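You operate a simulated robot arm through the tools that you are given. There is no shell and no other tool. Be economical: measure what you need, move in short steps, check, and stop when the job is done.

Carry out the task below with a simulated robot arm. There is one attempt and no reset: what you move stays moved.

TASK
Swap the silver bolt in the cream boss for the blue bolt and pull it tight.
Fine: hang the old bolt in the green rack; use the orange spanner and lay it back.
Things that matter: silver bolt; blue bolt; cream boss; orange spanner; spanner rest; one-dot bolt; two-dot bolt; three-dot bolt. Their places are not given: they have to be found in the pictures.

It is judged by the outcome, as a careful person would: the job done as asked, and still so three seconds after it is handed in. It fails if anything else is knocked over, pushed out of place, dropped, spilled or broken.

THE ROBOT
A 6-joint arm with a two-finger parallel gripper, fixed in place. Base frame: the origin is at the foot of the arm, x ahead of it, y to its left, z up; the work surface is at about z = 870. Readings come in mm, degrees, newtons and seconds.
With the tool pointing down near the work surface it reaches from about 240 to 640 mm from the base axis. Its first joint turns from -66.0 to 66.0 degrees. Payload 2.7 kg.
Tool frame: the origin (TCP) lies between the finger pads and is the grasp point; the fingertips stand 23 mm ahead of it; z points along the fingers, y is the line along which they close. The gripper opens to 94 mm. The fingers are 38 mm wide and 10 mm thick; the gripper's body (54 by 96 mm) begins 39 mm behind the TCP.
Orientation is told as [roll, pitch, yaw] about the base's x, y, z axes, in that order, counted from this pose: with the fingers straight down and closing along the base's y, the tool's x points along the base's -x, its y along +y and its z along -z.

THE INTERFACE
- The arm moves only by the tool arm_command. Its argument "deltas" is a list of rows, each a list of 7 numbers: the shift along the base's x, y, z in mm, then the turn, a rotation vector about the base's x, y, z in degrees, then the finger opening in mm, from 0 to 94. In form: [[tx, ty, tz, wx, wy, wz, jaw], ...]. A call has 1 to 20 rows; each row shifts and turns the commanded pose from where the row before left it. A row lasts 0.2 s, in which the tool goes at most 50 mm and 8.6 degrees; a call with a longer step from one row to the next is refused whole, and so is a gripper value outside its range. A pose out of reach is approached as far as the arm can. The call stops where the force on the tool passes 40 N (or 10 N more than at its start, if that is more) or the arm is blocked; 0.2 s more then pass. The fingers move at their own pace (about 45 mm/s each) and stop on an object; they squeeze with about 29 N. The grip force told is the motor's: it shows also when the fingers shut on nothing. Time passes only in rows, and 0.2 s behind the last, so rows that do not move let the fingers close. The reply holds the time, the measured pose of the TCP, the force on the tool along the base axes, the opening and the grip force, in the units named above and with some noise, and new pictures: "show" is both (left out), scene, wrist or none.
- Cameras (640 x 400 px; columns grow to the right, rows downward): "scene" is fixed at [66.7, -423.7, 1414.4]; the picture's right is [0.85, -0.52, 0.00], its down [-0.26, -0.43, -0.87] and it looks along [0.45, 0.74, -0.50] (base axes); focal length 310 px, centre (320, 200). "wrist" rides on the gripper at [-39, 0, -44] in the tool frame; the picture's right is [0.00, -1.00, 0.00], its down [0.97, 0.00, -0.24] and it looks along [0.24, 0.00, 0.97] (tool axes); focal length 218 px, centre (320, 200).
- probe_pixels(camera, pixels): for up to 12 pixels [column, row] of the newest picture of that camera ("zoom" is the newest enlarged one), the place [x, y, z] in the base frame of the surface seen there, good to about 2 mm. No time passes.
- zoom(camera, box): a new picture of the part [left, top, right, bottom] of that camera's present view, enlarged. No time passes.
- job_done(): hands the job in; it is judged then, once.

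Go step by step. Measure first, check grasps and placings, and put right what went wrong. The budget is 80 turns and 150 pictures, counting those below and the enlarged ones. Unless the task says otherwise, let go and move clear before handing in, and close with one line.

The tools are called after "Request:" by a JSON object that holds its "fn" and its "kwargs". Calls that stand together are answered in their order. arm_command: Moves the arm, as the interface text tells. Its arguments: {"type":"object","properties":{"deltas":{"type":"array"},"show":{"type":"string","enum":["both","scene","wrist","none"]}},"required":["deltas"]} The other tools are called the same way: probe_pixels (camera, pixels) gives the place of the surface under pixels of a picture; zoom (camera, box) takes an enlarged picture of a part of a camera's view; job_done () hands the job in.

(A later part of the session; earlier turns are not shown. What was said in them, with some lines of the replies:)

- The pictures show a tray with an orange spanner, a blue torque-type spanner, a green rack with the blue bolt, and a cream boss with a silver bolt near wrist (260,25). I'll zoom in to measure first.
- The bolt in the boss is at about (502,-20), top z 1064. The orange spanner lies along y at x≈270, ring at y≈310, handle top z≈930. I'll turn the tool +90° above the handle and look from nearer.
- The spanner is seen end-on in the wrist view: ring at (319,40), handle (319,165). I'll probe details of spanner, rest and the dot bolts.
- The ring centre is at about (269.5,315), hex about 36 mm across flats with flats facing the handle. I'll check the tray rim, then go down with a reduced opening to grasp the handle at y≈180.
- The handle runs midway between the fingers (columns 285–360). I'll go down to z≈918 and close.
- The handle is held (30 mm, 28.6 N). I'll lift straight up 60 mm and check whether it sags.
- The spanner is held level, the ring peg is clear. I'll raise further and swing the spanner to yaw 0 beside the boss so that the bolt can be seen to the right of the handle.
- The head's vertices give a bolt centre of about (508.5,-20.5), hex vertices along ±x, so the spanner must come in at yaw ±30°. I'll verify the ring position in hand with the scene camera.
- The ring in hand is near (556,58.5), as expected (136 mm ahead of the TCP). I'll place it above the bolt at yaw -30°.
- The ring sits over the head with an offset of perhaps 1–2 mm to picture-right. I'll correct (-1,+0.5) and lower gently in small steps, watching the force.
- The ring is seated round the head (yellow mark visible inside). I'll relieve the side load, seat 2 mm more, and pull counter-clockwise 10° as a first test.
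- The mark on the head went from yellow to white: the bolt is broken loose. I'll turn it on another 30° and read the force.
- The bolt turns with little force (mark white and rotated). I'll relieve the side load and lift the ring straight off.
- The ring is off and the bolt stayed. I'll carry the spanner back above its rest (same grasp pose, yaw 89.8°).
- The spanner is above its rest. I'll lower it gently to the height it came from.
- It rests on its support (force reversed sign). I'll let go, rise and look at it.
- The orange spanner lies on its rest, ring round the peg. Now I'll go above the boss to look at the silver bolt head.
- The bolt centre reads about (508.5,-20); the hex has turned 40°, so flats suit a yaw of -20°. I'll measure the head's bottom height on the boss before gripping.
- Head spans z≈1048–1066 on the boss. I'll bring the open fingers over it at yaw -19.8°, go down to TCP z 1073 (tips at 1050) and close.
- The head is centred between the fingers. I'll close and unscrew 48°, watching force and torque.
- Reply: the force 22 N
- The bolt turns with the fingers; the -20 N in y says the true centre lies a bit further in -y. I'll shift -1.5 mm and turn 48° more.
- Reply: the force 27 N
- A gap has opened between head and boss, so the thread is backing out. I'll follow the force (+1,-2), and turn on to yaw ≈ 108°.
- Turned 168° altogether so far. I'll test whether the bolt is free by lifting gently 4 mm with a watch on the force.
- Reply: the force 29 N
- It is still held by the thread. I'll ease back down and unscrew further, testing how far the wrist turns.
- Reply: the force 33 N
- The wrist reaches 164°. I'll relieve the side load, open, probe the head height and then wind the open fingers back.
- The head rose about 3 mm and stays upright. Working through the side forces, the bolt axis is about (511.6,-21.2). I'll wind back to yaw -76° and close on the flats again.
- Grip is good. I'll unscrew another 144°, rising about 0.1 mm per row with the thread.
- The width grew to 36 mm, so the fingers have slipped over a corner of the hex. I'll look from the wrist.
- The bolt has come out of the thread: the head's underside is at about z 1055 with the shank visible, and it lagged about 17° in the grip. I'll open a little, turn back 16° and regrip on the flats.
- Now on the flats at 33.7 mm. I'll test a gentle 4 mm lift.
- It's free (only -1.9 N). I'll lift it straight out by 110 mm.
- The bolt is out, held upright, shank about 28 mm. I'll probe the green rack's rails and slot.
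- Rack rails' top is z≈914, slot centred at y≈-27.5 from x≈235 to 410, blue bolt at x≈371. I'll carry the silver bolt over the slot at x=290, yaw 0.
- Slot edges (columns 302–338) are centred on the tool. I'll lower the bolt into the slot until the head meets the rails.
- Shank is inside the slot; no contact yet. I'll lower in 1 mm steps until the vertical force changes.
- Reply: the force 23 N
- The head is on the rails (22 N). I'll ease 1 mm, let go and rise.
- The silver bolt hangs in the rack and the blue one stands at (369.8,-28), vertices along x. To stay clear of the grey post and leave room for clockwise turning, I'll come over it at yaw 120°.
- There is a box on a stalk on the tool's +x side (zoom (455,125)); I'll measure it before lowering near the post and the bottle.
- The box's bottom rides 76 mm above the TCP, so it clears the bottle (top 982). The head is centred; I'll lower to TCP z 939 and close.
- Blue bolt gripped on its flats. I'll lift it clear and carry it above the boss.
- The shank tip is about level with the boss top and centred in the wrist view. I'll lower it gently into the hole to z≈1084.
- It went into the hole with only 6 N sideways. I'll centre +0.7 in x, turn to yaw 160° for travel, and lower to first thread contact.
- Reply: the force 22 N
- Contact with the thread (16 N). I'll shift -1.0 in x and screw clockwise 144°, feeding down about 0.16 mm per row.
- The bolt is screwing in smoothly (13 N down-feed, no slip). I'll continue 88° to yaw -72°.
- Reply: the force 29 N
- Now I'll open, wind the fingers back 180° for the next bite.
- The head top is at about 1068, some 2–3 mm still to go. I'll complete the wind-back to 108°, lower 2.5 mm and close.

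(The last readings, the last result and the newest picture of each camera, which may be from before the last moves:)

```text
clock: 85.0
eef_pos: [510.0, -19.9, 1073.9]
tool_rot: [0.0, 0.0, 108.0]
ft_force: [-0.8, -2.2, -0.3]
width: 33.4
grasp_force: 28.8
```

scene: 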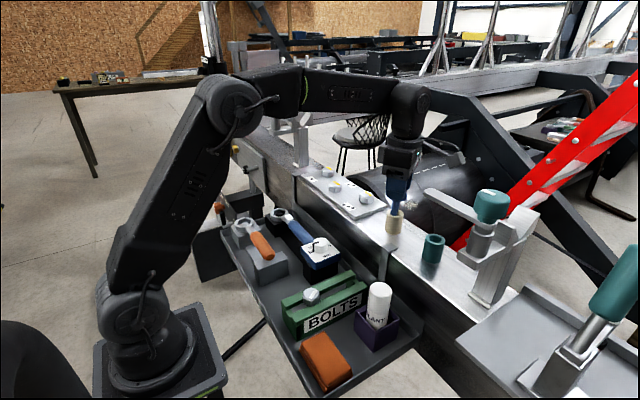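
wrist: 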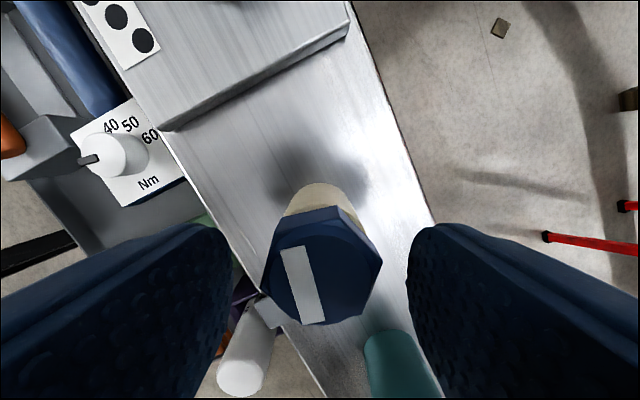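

Gripped cleanly on the flats with no side load. I'll screw in another 96° and check.

Request:
{"fn": "arm_command", "kwargs": {"deltas": [[0, 0, -0.15, 0, 0, -8, 0], [0, 0, -0.15, 0, 0, -8, 0], [0, 0, -0.15, 0, 0, -8, 0], [0, 0, -0.15, 0, 0, -8, 0], [0, 0, -0.15, 0, 0, -8, 0], [0, 0, -0.15, 0, 0, -8, 0], [0, 0, -0.15, 0, 0, -8, 0], [0, 0, -0.15, 0, 0, -8, 0], [0, 0, -0.15, 0, 0, -8, 0], [0, 0, -0.15, 0, 0, -8, 0], [0, 0, -0.15, 0, 0, -8, 0], [0, 0, -0.15, 0, 0, -8, 0], [0, 0, 0, 0, 0, 0, 0]], "show": "wrist"}}

Request:
{"fn": "zoom", "kwargs": {"camera": "scene", "box": [360, 180, 440, 260]}}

```text
clock: 87.8
eef_pos: [510.3, -20.0, 1071.9]
tool_rot: [0.0, -0.1, 11.9]
ft_force: [-0.6, 0.0, 3.2]
width: 33.6
grasp_force: 28.7
```

wrist: 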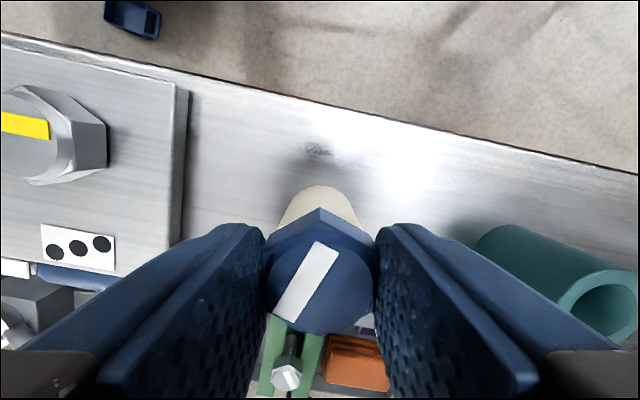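

```text
5.00 times, centred on (400, 220) of scene
```

zoom: 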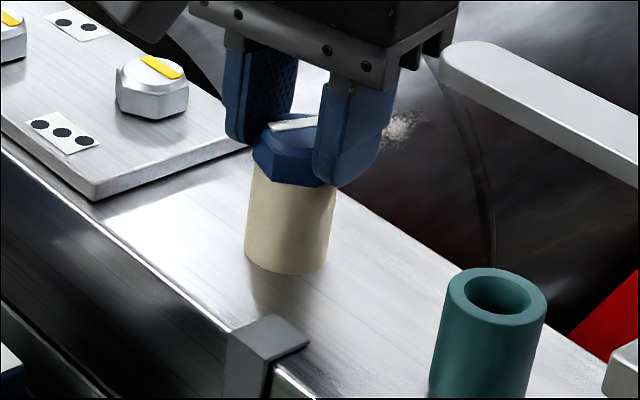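

Still turning freely, width unchanged. I'll go on in up to 72° until it comes hand-tight.

Request:
{"fn": "arm_command", "kwargs": {"deltas": [[0, 0, -0.15, 0, 0, -8, 0], [0, 0, -0.15, 0, 0, -8, 0], [0, 0, -0.15, 0, 0, -8, 0], [0, 0, -0.1, 0, 0, -8, 0], [0, 0, -0.1, 0, 0, -8, 0], [0, 0, -0.1, 0, 0, -8, 0], [0, 0, -0.1, 0, 0, -8, 0], [0, 0, -0.1, 0, 0, -8, 0], [0, 0, 0, 0, 0, 0, 0]], "show": "wrist"}}

Request:
{"fn": "zoom", "kwargs": {"camera": "scene", "box": [360, 180, 440, 260]}}

```text
clock: 89.8
eef_pos: [510.1, -20.0, 1071.4]
tool_rot: [-0.1, 0.0, -52.2]
ft_force: [4.3, 7.5, -1.4]
width: 33.4
grasp_force: 29.4
```

wrist: 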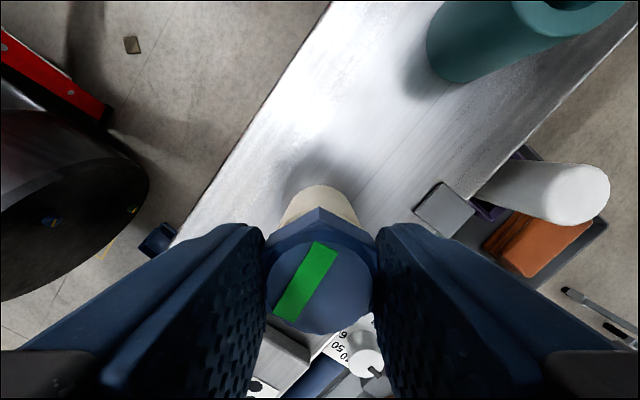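

```text
5.00 times, centred on (400, 220) of scene
```

zoom: 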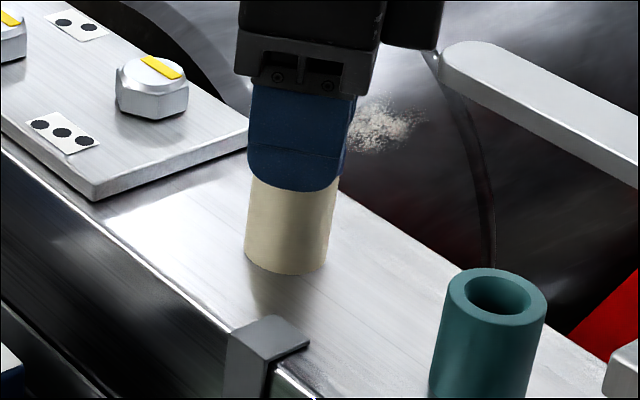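

The head is seated and its mark has turned green, but it's only finger-turned; it must still be pulled with the spanner. I'll release, rise, and travel back above the orange spanner.

Request:
{"fn": "arm_command", "kwargs": {"deltas": [[0, 0, 0, 0, 0, 0, 30], [0, 0, 0, 0, 0, 0, 60], [0, 0, 0, 0, 0, 0, 60], [0, 0, 30, 0, 0, 0, 60], [0, 0, 45, 0, 0, 0, 60], [0, 0, 40, 0, 0, 0, 60], [0, 0, 0, 0, 0, 0, 60]], "show": "wrist"}}

Request:
{"fn": "zoom", "kwargs": {"camera": "wrist", "box": [250, 130, 410, 260]}}

Request:
{"fn": "zoom", "kwargs": {"camera": "scene", "box": [360, 180, 440, 260]}}

```text
clock: 91.4
eef_pos: [507.0, -16.9, 1188.5]
tool_rot: [0.0, -0.1, -52.0]
ft_force: [0.2, 0.1, -0.2]
width: 60.0
grasp_force: 0.1
```

wrist: 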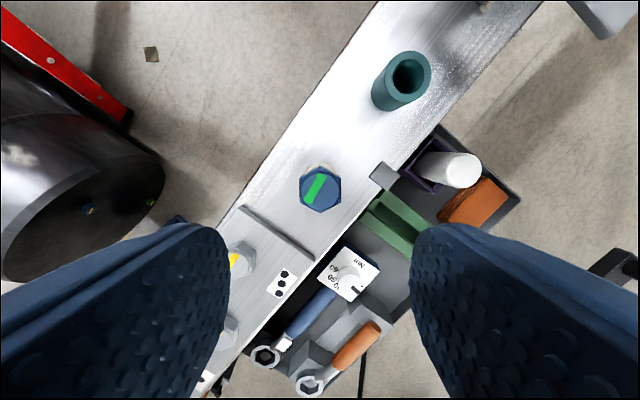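

```text
3.08 times, centred on (330, 195) of wrist
```

zoom: 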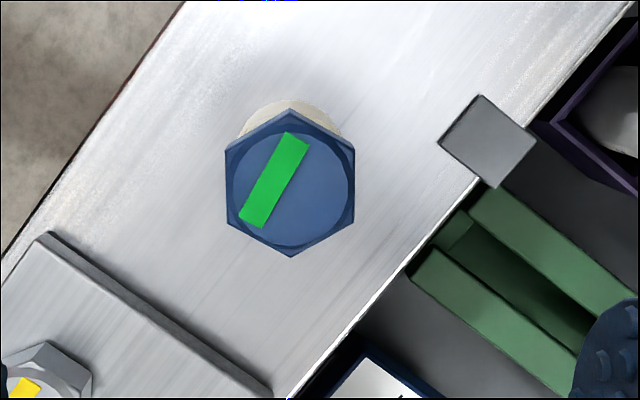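

```text
5.00 times, centred on (400, 220) of scene
```

zoom: 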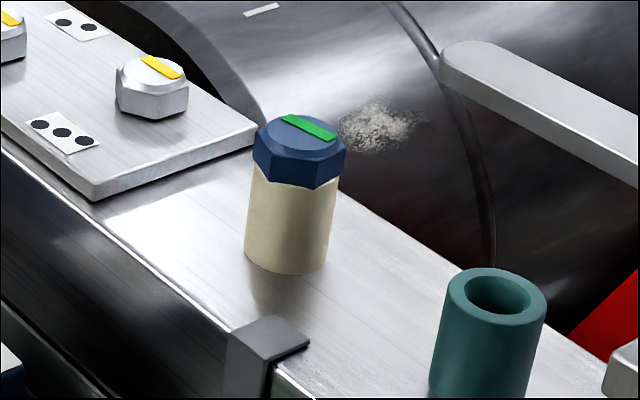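

The blue bolt sits flush on the boss, upright. Next I travel to above the orange spanner with yaw 90°.

Request:
{"fn": "arm_command", "kwargs": {"deltas": [[-14.25, 12.08, 0, 0, 0, 8.35, 60], [-14.25, 12.08, 0, 0, 0, 8.35, 60], [-14.25, 12.08, 0, 0, 0, 8.35, 60], [-14.25, 12.08, 0, 0, 0, 8.35, 60], [-14.25, 12.08, 0, 0, 0, 8.35, 60], [-14.25, 12.08, 0, 0, 0, 8.35, 60], [-14.25, 12.08, 0, 0, 0, 8.35, 60], [-14.25, 12.08, 0, 0, 0, 8.35, 60], [-14.25, 12.08, 0, 0, 0, 8.35, 60], [-14.25, 12.08, 0, 0, 0, 8.35, 60], [-14.25, 12.08, 0, 0, 0, 8.35, 60], [-14.25, 12.08, 0, 0, 0, 8.35, 60], [-14.25, 12.08, 0, 0, 0, 8.35, 60], [-14.25, 12.08, 0, 0, 0, 8.35, 60], [-14.25, 12.08, -10, 0, 0, 8.35, 60], [-14.25, 12.08, -15, 0, 0, 8.35, 60], [-14.2, 12.02, -20, 0, 0, 8.35, 60], [0, 0, 0, 0, 0, 0, 60]], "show": "wrist"}}

Request:
{"fn": "zoom", "kwargs": {"camera": "wrist", "box": [250, 0, 410, 240]}}

Request:
{"fn": "probe_pixels", "kwargs": {"camera": "wrist", "pixels": [[319, 150], [319, 190], [319, 110]]}}

```text
clock: 95.2
eef_pos: [268.3, 186.1, 1142.5]
tool_rot: [-0.1, 0.0, 89.9]
ft_force: [0.0, 1.1, 0.4]
width: 60.1
grasp_force: 0.1
```

wrist: 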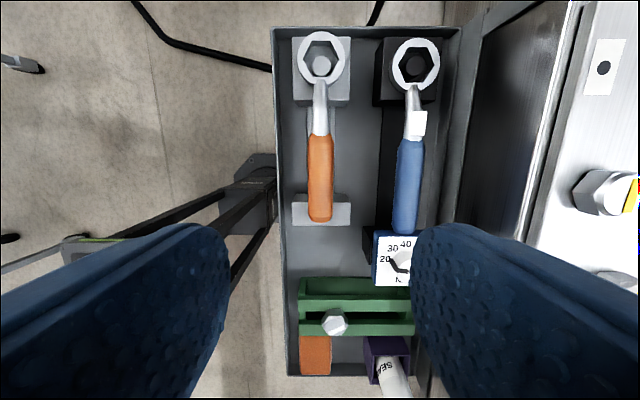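

```text
1.67 times, centred on (330, 120) of wrist
```

zoom: 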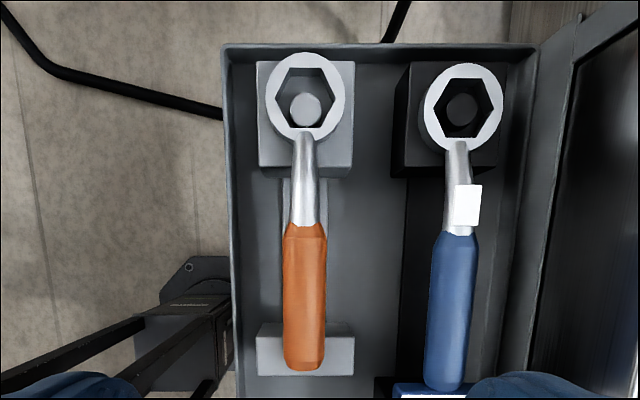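

```text
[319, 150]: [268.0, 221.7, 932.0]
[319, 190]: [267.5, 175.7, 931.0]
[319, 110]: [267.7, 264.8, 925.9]
```

Ring centre is at about (269.4,321), handle straight at x≈268. I'll descend onto the handle at y≈185 and grip.

Request:
{"fn": "arm_command", "kwargs": {"deltas": [[0, 0.5, -45, 0, 0, 0, 60], [0, 0, -45, 0, 0, 0, 60], [0, 0, -45, 0, 0, 0, 60], [0, 0, -40, 0, 0, 0, 60], [0, 0, -25, 0, 0, 0, 60], [0, 0, -15, 0, 0, 0, 60], [0, 0, -6.8, 0, 0, 0, 60], [0, 0, 0, 0, 0, 0, 30], [0, 0, 0, 0, 0, 0, 0], [0, 0, 0, 0, 0, 0, 0], [0, 0, 0, 0, 0, 0, 0], [0, 0, 20, 0, 0, 0, 0], [0, 0, 40, 0, 0, 0, 0], [0, 0, 45, 0, 0, 0, 0], [0, 0, 45, 0, 0, 0, 0], [0, 0, 45, 0, 0, 0, 0], [0, 0, 45, 0, 0, 0, 0], [0, 0, 30, 0, 0, 0, 0], [0, 0, 0, 0, 0, 0, 0]], "show": "scene"}}

```text
clock: 99.2
eef_pos: [266.8, 184.1, 1192.9]
tool_rot: [0.1, 0.0, 89.9]
ft_force: [0.2, 0.0, -2.1]
width: 30.3
grasp_force: 29.1
```

scene: 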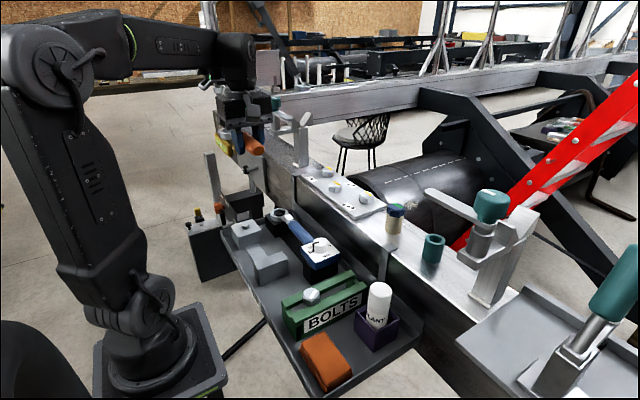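

Spanner in hand. I'll swing it to yaw -22° and bring the ring above the blue head.

Request:
{"fn": "arm_command", "kwargs": {"deltas": [[8.36, -10.96, 0, 0, 0, -8, 0], [8.36, -10.96, 0, 0, 0, -8, 0], [8.36, -10.96, 0, 0, 0, -8, 0], [8.36, -10.96, 0, 0, 0, -8, 0], [8.36, -10.96, 0, 0, 0, -8, 0], [8.36, -10.96, 0, 0, 0, -8, 0], [8.36, -10.96, 0, 0, 0, -8, 0], [8.36, -10.96, 0, 0, 0, -8, 0], [8.36, -10.96, 0, 0, 0, -8, 0], [8.36, -10.96, 0, 0, 0, -8, 0], [8.36, -10.96, 0, 0, 0, -8, 0], [8.36, -10.96, 0, 0, 0, -8, 0], [8.36, -10.96, 0, 0, 0, -8, 0], [8.32, -11.0, 0, 0, 0, -8, 0], [0, 0, -30, 0, 0, 0, 0], [0, 0, -30, 0, 0, 0, 0], [0, 0, -20, 0, 0, 0, 0], [0, 0, 0, 0, 0, 0, 0]], "show": "scene"}}

Request:
{"fn": "zoom", "kwargs": {"camera": "scene", "box": [330, 160, 450, 235]}}

```text
clock: 103.0
eef_pos: [387.7, 33.5, 1108.1]
tool_rot: [0.0, 0.0, -22.1]
ft_force: [0.3, -0.6, -1.9]
width: 30.3
grasp_force: 29.0
```

scene: 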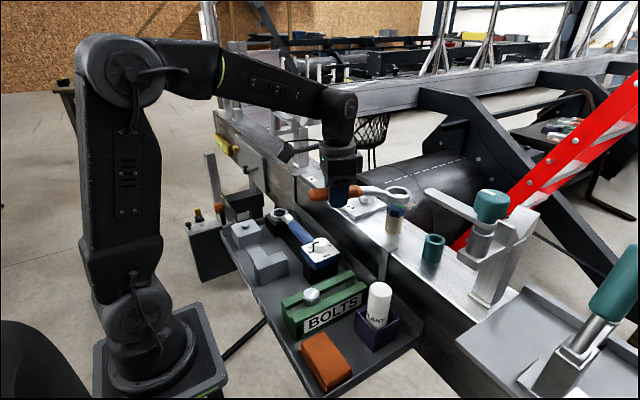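

```text
5.33 times, centred on (390, 198) of scene
```

zoom: 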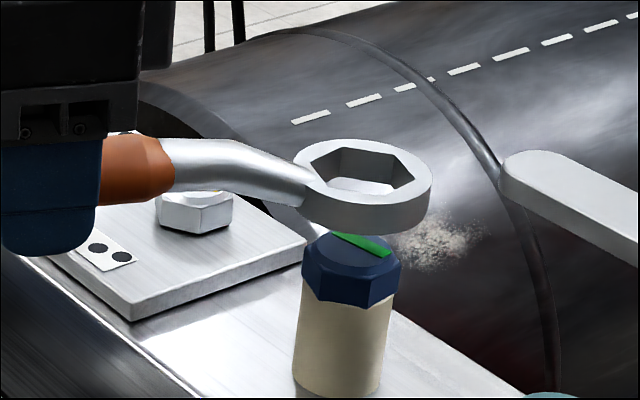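

The ring is well over the blue head. I'll lower it gently in steps.

Request:
{"fn": "arm_command", "kwargs": {"deltas": [[0, 0, -10, 0, 0, 0, 0], [0, 0, -8, 0, 0, 0, 0], [0, 0, -4, 0, 0, 0, 0], [0, 0, -4, 0, 0, 0, 0], [0, 0, -4, 0, 0, 0, 0], [0, 0, -3, 0, 0, 0, 0], [0, 0, -2, 0, 0, 0, 0], [0, 0, 0, 0, 0, 0, 0]], "show": "none"}}

Request:
{"fn": "zoom", "kwargs": {"camera": "scene", "box": [330, 160, 450, 235]}}

```text
clock: 104.8
eef_pos: [386.1, 32.1, 1073.2]
tool_rot: [0.0, 0.2, -22.1]
ft_force: [0.9, -4.8, 0.1]
width: 30.4
grasp_force: 28.9
```

```text
5.33 times, centred on (390, 198) of scene
```

zoom: 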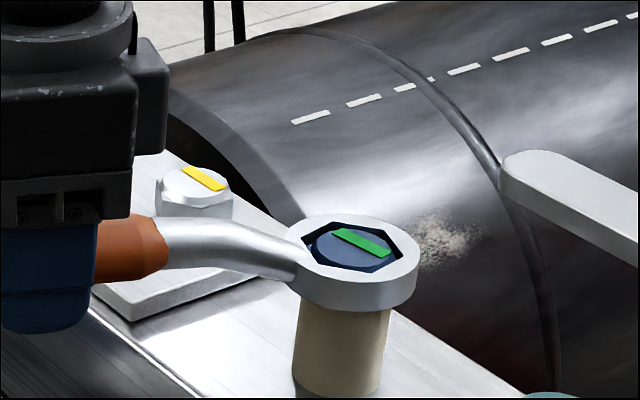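

The ring is seated round the blue head with little force. I'll pull clockwise 8° and read the force.

Request:
{"fn": "arm_command", "kwargs": {"deltas": [[3.93, 8.64, 0, 0, 0, -4, 0], [4.53, 8.34, 0, 0, 0, -4, 0], [0, 0, 0, 0, 0, 0, 0]], "show": "none"}}

Request:
{"fn": "zoom", "kwargs": {"camera": "scene", "box": [330, 160, 450, 235]}}

```text
clock: 105.6
eef_pos: [393.3, 48.4, 1074.0]
tool_rot: [-0.1, 0.1, -30.3]
ft_force: [-2.3, -9.7, -1.3]
width: 30.3
grasp_force: 28.8
```

```text
5.33 times, centred on (390, 198) of scene
```

zoom: 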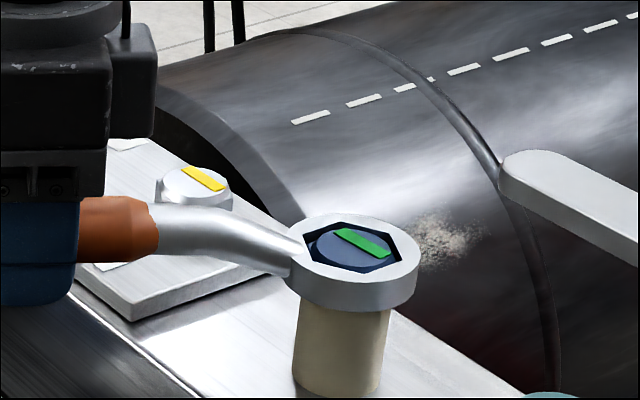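

Resistance is rising (about 10 N at 136 mm). I'll pull on another 8°.

Request:
{"fn": "arm_command", "kwargs": {"deltas": [[5.09, 8.01, 0, 0, 0, -4, 0], [5.64, 7.64, 0, 0, 0, -4, 0], [0, 0, 0, 0, 0, 0, 0]], "show": "none"}}

Request:
{"fn": "zoom", "kwargs": {"camera": "scene", "box": [330, 160, 450, 235]}}

```text
clock: 106.4
eef_pos: [404.9, 64.3, 1075.0]
tool_rot: [0.0, -0.1, -38.3]
ft_force: [0.0, -11.5, -2.9]
width: 30.5
grasp_force: 28.6
```

```text
5.33 times, centred on (390, 198) of scene
```

zoom: 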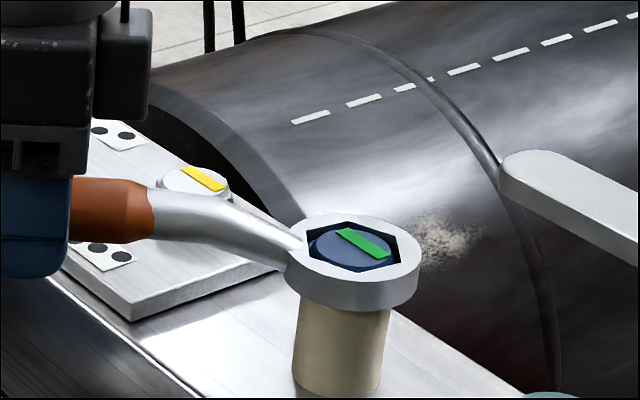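

It still turns (≈11 N), the mark has moved a little. I'll probe the three-dot bolt for clearance and pull another 8°.

Request:
{"fn": "probe_pixels", "kwargs": {"camera": "zoom", "pixels": [[200, 180], [195, 210], [170, 195]]}}

Request:
{"fn": "arm_command", "kwargs": {"deltas": [[6.17, 7.22, 0, 0, 0, -4, 0], [6.65, 6.77, 0, 0, 0, -4, 0], [0, 0, 0, 0, 0, 0, 0]], "show": "none"}}

Request:
{"fn": "zoom", "kwargs": {"camera": "scene", "box": [330, 160, 450, 235]}}

```text
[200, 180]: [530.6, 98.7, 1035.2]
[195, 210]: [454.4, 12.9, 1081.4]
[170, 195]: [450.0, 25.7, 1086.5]
```

```text
clock: 107.2
eef_pos: [418.6, 79.1, 1074.4]
tool_rot: [0.1, -0.2, -46.0]
ft_force: [-0.1, -9.3, 0.8]
width: 30.5
grasp_force: 29.5
```

```text
5.33 times, centred on (390, 198) of scene
```

zoom: 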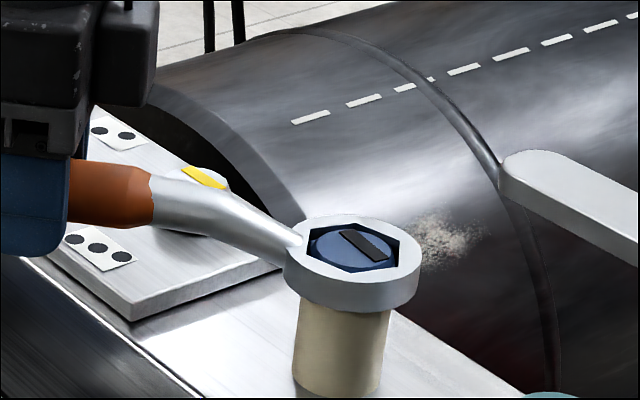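

The mark on the blue head now looks dark. I'll look at it closely before doing anything else.

Request:
{"fn": "zoom", "kwargs": {"camera": "scene", "box": [385, 195, 410, 215]}}

Request:
{"fn": "zoom", "kwargs": {"camera": "scene", "box": [300, 140, 440, 240]}}

```text
16.00 times, centred on (398, 205) of scene
```

zoom: 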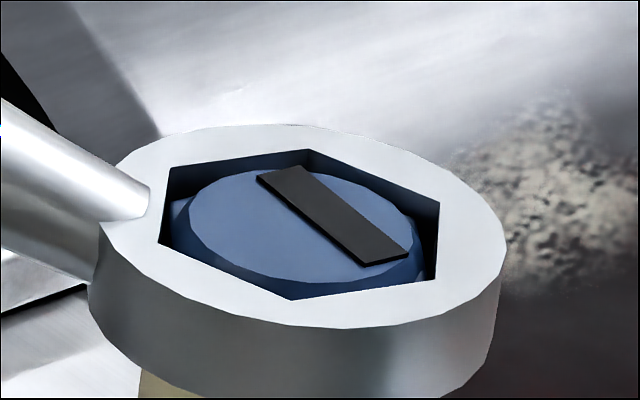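

```text
4.00 times, centred on (370, 190) of scene
```

zoom: 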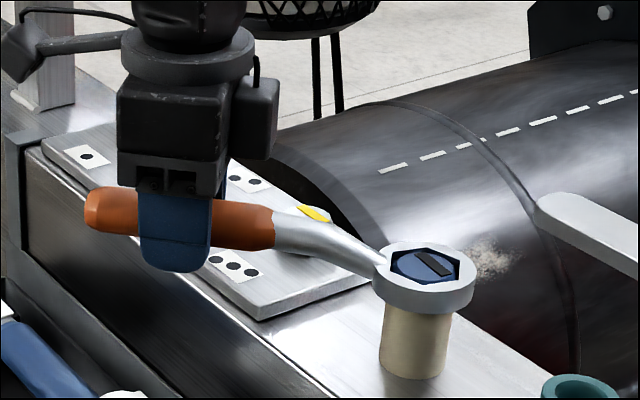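

The mark went white → (finger-turned) green → black in the last 8° of pull, while the force did not rise. That may mean it is turned too far, so I'll ease back counter-clockwise 8° and watch mark and force.

Request:
{"fn": "arm_command", "kwargs": {"deltas": [[-6.65, -6.77, 0, 0, 0, 4, 0], [-6.17, -7.22, 0, 0, 0, 4, 0], [0, 0, 0, 0, 0, 0, 0]], "show": "none"}}

Request:
{"fn": "zoom", "kwargs": {"camera": "scene", "box": [385, 195, 410, 215]}}

```text
clock: 108.0
eef_pos: [404.6, 64.7, 1073.9]
tool_rot: [0.0, 0.0, -38.1]
ft_force: [-0.4, -0.7, -2.7]
width: 30.3
grasp_force: 29.3
```

```text
16.00 times, centred on (398, 205) of scene
```

zoom: 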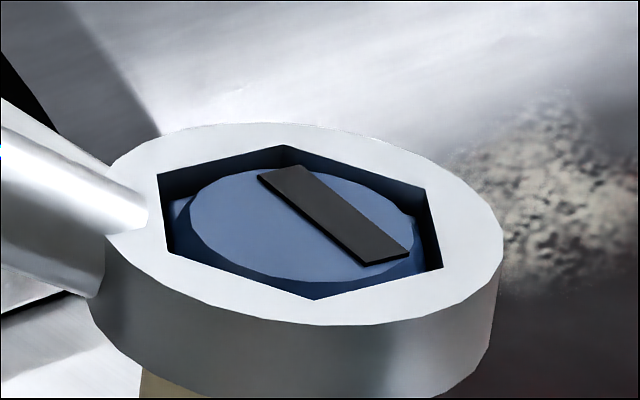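

The bolt stood still within the ring's play (force ≈ 0). I'll go on in 2° steps counter-clockwise to feel how firmly it sits.

Request:
{"fn": "arm_command", "kwargs": {"deltas": [[-2.9, -3.77, 0, 0, 0, 2, 0], [0, 0, 0, 0, 0, 0, 0]], "show": "none"}}

Request:
{"fn": "zoom", "kwargs": {"camera": "scene", "box": [385, 195, 410, 215]}}

```text
clock: 108.6
eef_pos: [402.4, 61.3, 1074.6]
tool_rot: [-0.1, -0.1, -36.0]
ft_force: [-1.3, -0.3, -2.5]
width: 30.4
grasp_force: 29.5
```

```text
16.00 times, centred on (398, 205) of scene
```

zoom: 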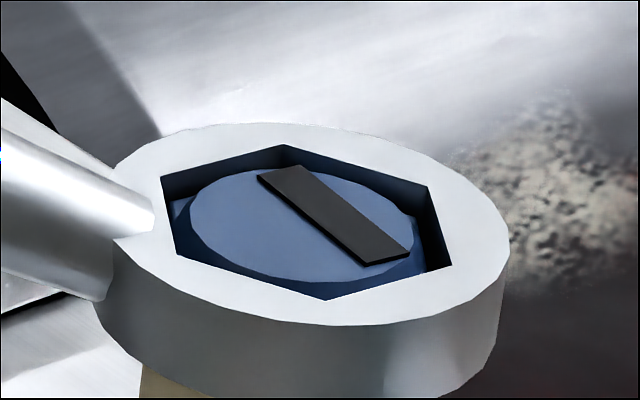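

Request:
{"fn": "arm_command", "kwargs": {"deltas": [[-2.76, -3.87, 0, 0, 0, 2, 0], [0, 0, 0, 0, 0, 0, 0]], "show": "none"}}

Request:
{"fn": "arm_command", "kwargs": {"deltas": [[-2.61, -3.96, 0, 0, 0, 2, 0], [0, 0, 0, 0, 0, 0, 0]], "show": "none"}}

Request:
{"fn": "zoom", "kwargs": {"camera": "scene", "box": [385, 195, 410, 215]}}

```text
clock: 109.2
eef_pos: [397.8, 55.4, 1074.5]
tool_rot: [0.0, 0.1, -34.0]
ft_force: [-0.6, -0.5, -2.8]
width: 30.3
grasp_force: 29.0
```

```text
clock: 109.8
eef_pos: [396.6, 53.2, 1073.8]
tool_rot: [-0.1, 0.0, -32.2]
ft_force: [-1.3, -5.4, -3.7]
width: 30.3
grasp_force: 29.0
```

```text
16.00 times, centred on (398, 205) of scene
```

zoom: 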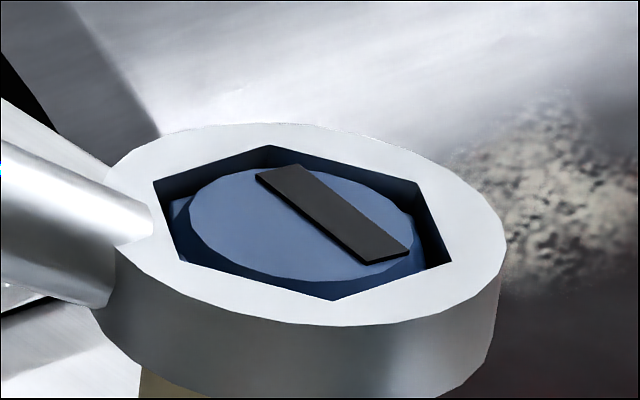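

Request:
{"fn": "arm_command", "kwargs": {"deltas": [[-2.48, -4.05, 0, 0, 0, 2, 0], [0, 0, 0, 0, 0, 0, 0]], "show": "none"}}

Request:
{"fn": "zoom", "kwargs": {"camera": "scene", "box": [385, 195, 410, 215]}}

```text
clock: 110.4
eef_pos: [394.2, 47.7, 1075.5]
tool_rot: [0.0, 0.1, -30.2]
ft_force: [-1.9, -6.0, -5.0]
width: 30.1
grasp_force: 29.3
```

```text
16.00 times, centred on (398, 205) of scene
```

zoom: 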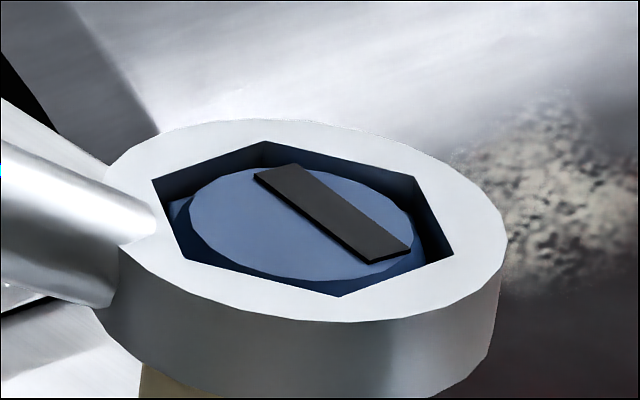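

The mark just begins to move with the ring; still black. I'll go 4° further and look.

Request:
{"fn": "arm_command", "kwargs": {"deltas": [[-2.33, -4.13, 0, 0, 0, 2, 0], [-2.2, -4.21, 0, 0, 0, 2, 0], [0, 0, 0, 0, 0, 0, 0]], "show": "none"}}

Request:
{"fn": "zoom", "kwargs": {"camera": "scene", "box": [385, 195, 410, 215]}}

```text
clock: 111.2
eef_pos: [388.4, 40.4, 1075.9]
tool_rot: [-0.1, -0.2, -26.1]
ft_force: [2.5, -11.2, -3.4]
width: 30.3
grasp_force: 29.3
```

```text
16.00 times, centred on (398, 205) of scene
```

zoom: 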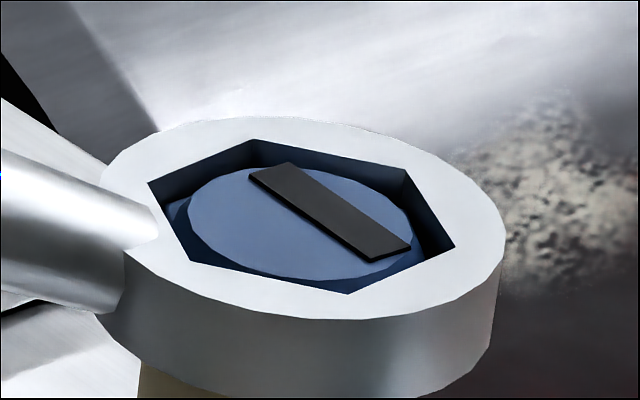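

Request:
{"fn": "arm_command", "kwargs": {"deltas": [[-3.93, -8.64, 0, 0, 0, 4, 0], [0, 0, 0, 0, 0, 0, 0]], "show": "none"}}

Request:
{"fn": "zoom", "kwargs": {"camera": "scene", "box": [385, 195, 410, 215]}}

```text
clock: 111.8
eef_pos: [385.1, 31.4, 1076.2]
tool_rot: [0.1, -0.1, -21.9]
ft_force: [4.3, -7.2, 0.6]
width: 30.4
grasp_force: 29.2
```

```text
16.00 times, centred on (398, 205) of scene
```

zoom: 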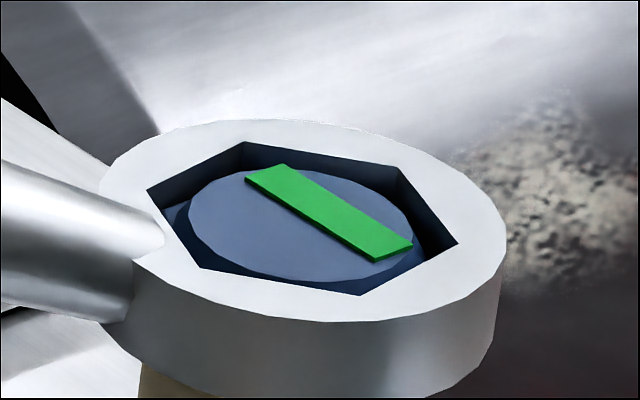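

It's back to green, so the mark follows the angle reversibly. I'll back off further to see what lies between green and white.

Request:
{"fn": "arm_command", "kwargs": {"deltas": [[-3.31, -8.89, 0, 0, 0, 4, 0], [0, 0, 0, 0, 0, 0, 0]], "show": "none"}}

Request:
{"fn": "zoom", "kwargs": {"camera": "scene", "box": [385, 195, 410, 215]}}

```text
clock: 112.4
eef_pos: [382.2, 22.8, 1074.1]
tool_rot: [0.0, 0.1, -18.0]
ft_force: [1.5, -3.7, -2.2]
width: 29.8
grasp_force: 29.0
```

```text
16.00 times, centred on (398, 205) of scene
```

zoom: 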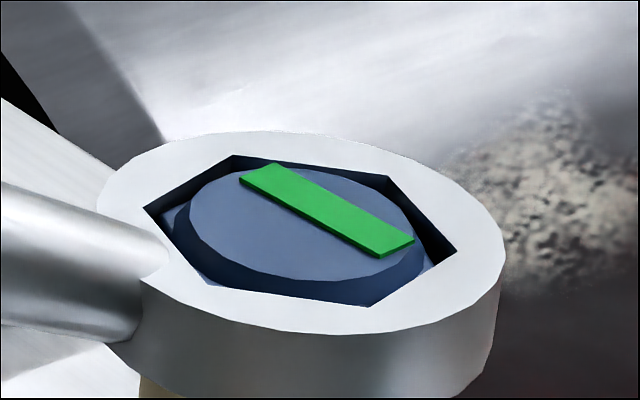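

Request:
{"fn": "arm_command", "kwargs": {"deltas": [[-2.69, -9.11, 0, 0, 0, 4, 0], [0, 0, 0, 0, 0, 0, 0]], "show": "none"}}

Request:
{"fn": "zoom", "kwargs": {"camera": "scene", "box": [385, 195, 410, 215]}}

```text
clock: 113.0
eef_pos: [380.0, 12.4, 1074.6]
tool_rot: [-0.1, 0.1, -14.1]
ft_force: [4.0, -5.1, -5.5]
width: 30.1
grasp_force: 29.4
```

```text
16.00 times, centred on (398, 205) of scene
```

zoom: 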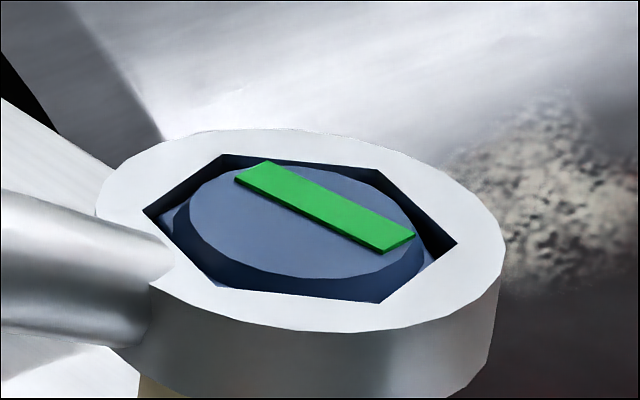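

Request:
{"fn": "arm_command", "kwargs": {"deltas": [[-2.05, -9.27, 0, 0, 0, 4, 0], [-1.4, -9.38, 0, 0, 0, 4, 0], [0, 0, 0, 0, 0, 0, 0]], "show": "none"}}

Request:
{"fn": "zoom", "kwargs": {"camera": "scene", "box": [385, 195, 410, 215]}}

```text
clock: 113.8
eef_pos: [375.4, -5.4, 1074.7]
tool_rot: [0.0, -0.2, -6.1]
ft_force: [0.7, -5.1, -4.2]
width: 30.2
grasp_force: 28.8
```

```text
16.00 times, centred on (398, 205) of scene
```

zoom: 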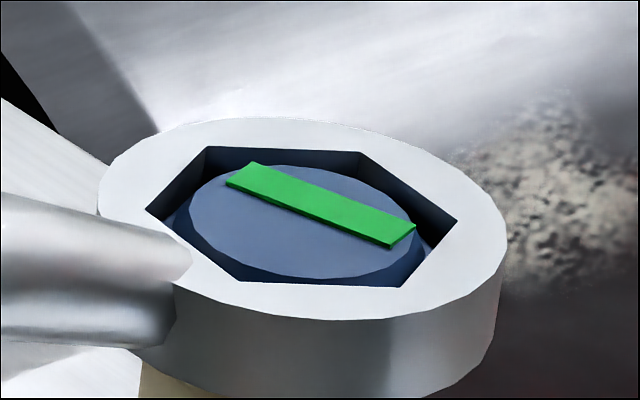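

Request:
{"fn": "arm_command", "kwargs": {"deltas": [[-0.74, -9.46, 0, 0, 0, 4, 0], [-0.08, -9.5, 0, 0, 0, 4, 0], [0, 0, 0, 0, 0, 0, 0]], "show": "none"}}

Request:
{"fn": "zoom", "kwargs": {"camera": "scene", "box": [385, 195, 410, 215]}}

```text
clock: 114.6
eef_pos: [375.8, -23.1, 1073.3]
tool_rot: [0.0, 0.0, 2.1]
ft_force: [-7.8, -3.3, -0.2]
width: 30.2
grasp_force: 29.2
```

```text
16.00 times, centred on (398, 205) of scene
```

zoom: 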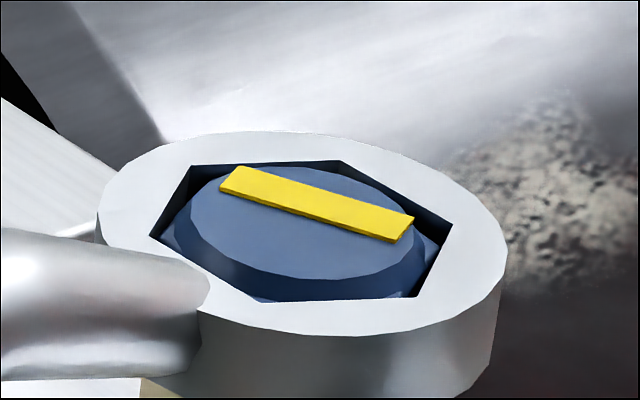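

Now yellow: so the order is white (loose) → yellow (snug, like the other bolts as found) → green (tight) → black (overtightened). The target is the middle of the green band; I'll pull clockwise back to spanner yaw -30°.

Request:
{"fn": "arm_command", "kwargs": {"deltas": [[0.08, 9.5, 0, 0, 0, -4, 0], [0.74, 9.46, 0, 0, 0, -4, 0], [1.4, 9.38, 0, 0, 0, -4, 0], [2.05, 9.27, 0, 0, 0, -4, 0], [2.69, 9.11, 0, 0, 0, -4, 0], [3.31, 8.89, 0, 0, 0, -4, 0], [3.93, 8.64, 0, 0, 0, -4, 0], [4.53, 8.34, 0, 0, 0, -4, 0], [0, 0, 0, 0, 0, 0, 0]], "show": "none"}}

Request:
{"fn": "zoom", "kwargs": {"camera": "scene", "box": [385, 195, 410, 215]}}

```text
clock: 116.6
eef_pos: [393.3, 48.6, 1075.1]
tool_rot: [0.0, 0.0, -30.2]
ft_force: [1.3, -9.4, -6.0]
width: 30.1
grasp_force: 28.9
```

```text
16.00 times, centred on (398, 205) of scene
```

zoom: 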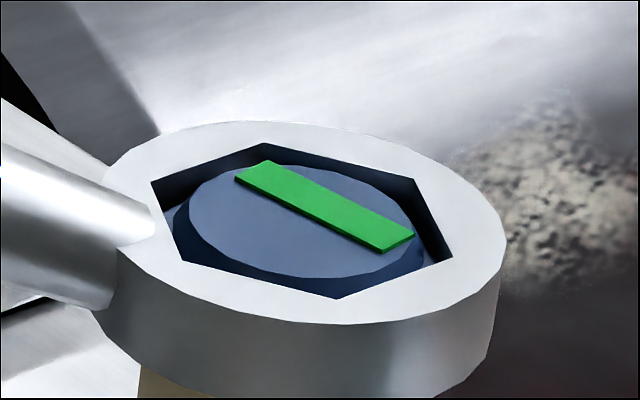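

Green, in mid-band. I'll ease the ring back within its play, lift it straight off, and look.

Request:
{"fn": "arm_command", "kwargs": {"deltas": [[-4.53, -8.34, 0, 0, 0, 4, 0], [0, 0, 4, 0, 0, 0, 0], [0, 0, 6, 0, 0, 0, 0], [0, 0, 10, 0, 0, 0, 0], [0, 0, 20, 0, 0, 0, 0], [0, 0, 35, 0, 0, 0, 0], [0, 0, 40, 0, 0, 0, 0], [0, 0, 0, 0, 0, 0, 0]], "show": "none"}}

Request:
{"fn": "zoom", "kwargs": {"camera": "scene", "box": [330, 130, 450, 250]}}

```text
clock: 118.4
eef_pos: [392.3, 41.9, 1192.0]
tool_rot: [0.0, 0.0, -26.2]
ft_force: [0.8, -0.2, -1.9]
width: 30.3
grasp_force: 28.9
```

```text
3.33 times, centred on (390, 190) of scene
```

zoom: 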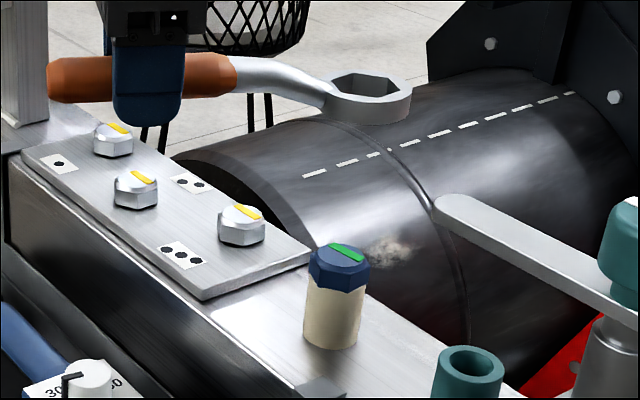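

The blue bolt stays green, the dot bolts are unchanged. I'll take the spanner back over its rest.

Request:
{"fn": "arm_command", "kwargs": {"deltas": [[-8.64, 10.03, 0, 0, 0, 8.28, 0], [-8.64, 10.03, 0, 0, 0, 8.28, 0], [-8.64, 10.03, 0, 0, 0, 8.28, 0], [-8.64, 10.03, 0, 0, 0, 8.28, 0], [-8.64, 10.03, 0, 0, 0, 8.28, 0], [-8.64, 10.03, 0, 0, 0, 8.28, 0], [-8.64, 10.03, 0, 0, 0, 8.28, 0], [-8.64, 10.03, 0, 0, 0, 8.28, 0], [-8.64, 10.03, 0, 0, 0, 8.28, 0], [-8.64, 10.03, 0, 0, 0, 8.28, 0], [-8.64, 10.03, 0, 0, 0, 8.28, 0], [-8.64, 10.03, 0, 0, 0, 8.28, 0], [-8.64, 10.03, 0, 0, 0, 8.28, 0], [-8.64, 10.03, 0, 0, 0, 8.3, 0], [0, 0, -45, 0, 0, 0, 0], [0, 0, -45, 0, 0, 0, 0], [0, 0, -45, 0, 0, 0, 0], [0, 0, -45, 0, 0, 0, 0], [0, 0, -40, 0, 0, 0, 0], [0, 0, 0, 0, 0, 0, 0]], "show": "none"}}

Request:
{"fn": "zoom", "kwargs": {"camera": "scene", "box": [200, 180, 320, 280]}}

```text
clock: 122.6
eef_pos: [268.8, 179.6, 972.0]
tool_rot: [0.0, 0.0, 89.8]
ft_force: [-0.3, -0.5, -1.9]
width: 30.2
grasp_force: 29.0
```

```text
4.00 times, centred on (260, 230) of scene
```

zoom: 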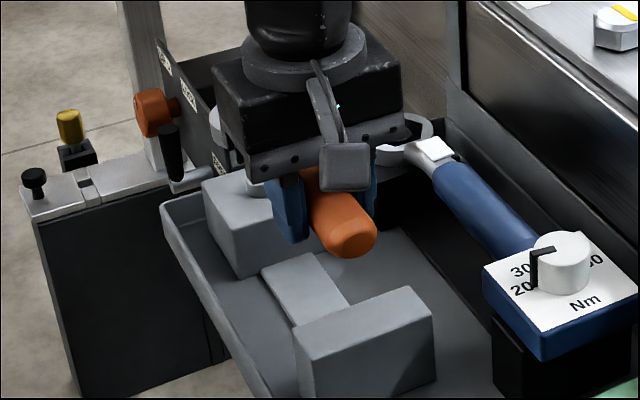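

Same picture as the first return. I'll lower to the rest gently.

Request:
{"fn": "arm_command", "kwargs": {"deltas": [[0, 0, -20, 0, 0, 0, 0], [0, 0, -15, 0, 0, 0, 0], [0, 0, -8, 0, 0, 0, 0], [0, 0, -4, 0, 0, 0, 0], [0, 0, -2, 0, 0, 0, 0], [0, 0, 0, 0, 0, 0, 0]], "show": "none"}}

```text
clock: 124.0
eef_pos: [268.2, 179.8, 921.7]
tool_rot: [0.0, 0.0, 89.9]
ft_force: [0.0, 0.6, -0.4]
width: 30.0
grasp_force: 29.0
```

Nearly resting (weight being taken up). I'll lower 0.8 mm more, let go and rise.

Request:
{"fn": "arm_command", "kwargs": {"deltas": [[0, 0, -0.8, 0, 0, 0, 0], [0, 0, 0, 0, 0, 0, 0], [0, 0, 0, 0, 0, 0, 45], [0, 0, 0, 0, 0, 0, 58], [0, 0, 0, 0, 0, 0, 58], [0, 0, 20, 0, 0, 0, 58], [0, 0, 40, 0, 0, 0, 58], [0, 0, 45, 0, 0, 0, 60], [0, 0, 45, 0, 0, 0, 60], [0, 0, 45, 0, 0, 0, 60], [0, 0, 40, 0, 0, 0, 60], [0, 0, 0, 0, 0, 0, 60]]}}

Request:
{"fn": "zoom", "kwargs": {"camera": "scene", "box": [220, 150, 460, 340]}}

Request:
{"fn": "zoom", "kwargs": {"camera": "wrist", "box": [240, 0, 480, 220]}}

```text
clock: 126.6
eef_pos: [268.5, 176.4, 1153.7]
tool_rot: [0.1, -0.1, 89.8]
ft_force: [-0.4, -0.8, 0.0]
width: 60.2
grasp_force: 0.1
```

scene: 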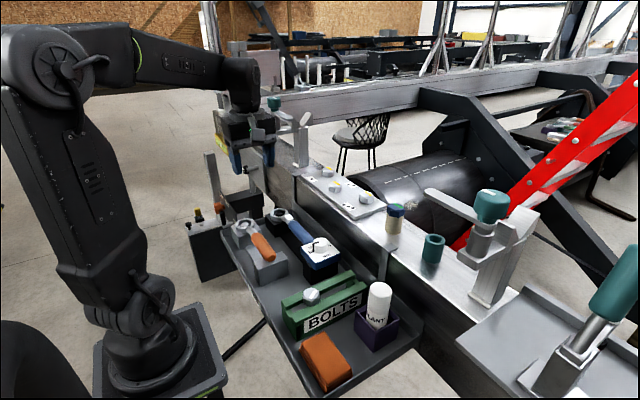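
wrist: 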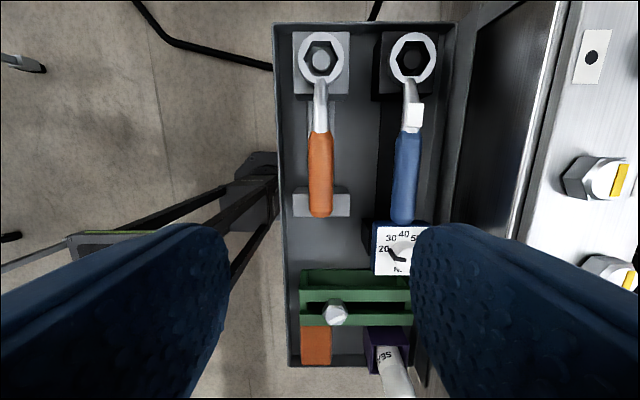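

```text
2.11 times, centred on (340, 245) of scene
```

zoom: 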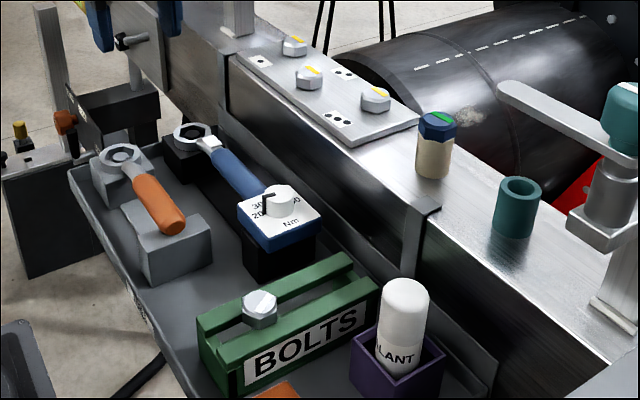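

```text
1.82 times, centred on (360, 110) of wrist
```

zoom: 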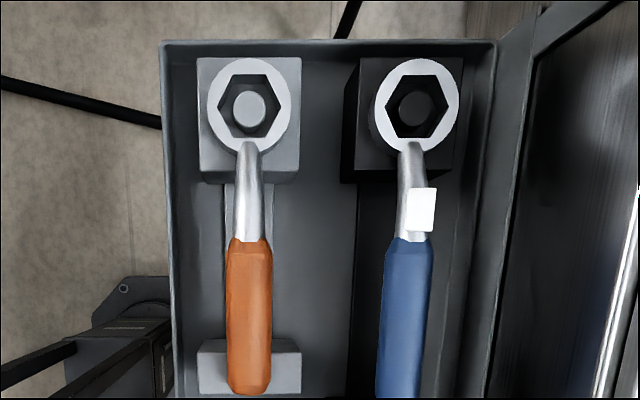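

The spanner is centred on its peg and rest, the silver bolt hangs in the green rack, and the blue bolt is seated in the cream boss with a green mark. The dot bolts still show yellow and the gripper is clear, so I'm handing in.

Request:
{"fn": "job_done", "kwargs": {}}

```text
The job is handed in.
```

The blue bolt is in the cream boss and pulled tight with the orange spanner, which is back on its rest; the silver bolt hangs in the green rack. During tightening I turned the blue bolt too far (its mark went black), so I backed it off and re-tightened it to the middle of the green band. I inferred from how the mark changed as it turned that green means tight.
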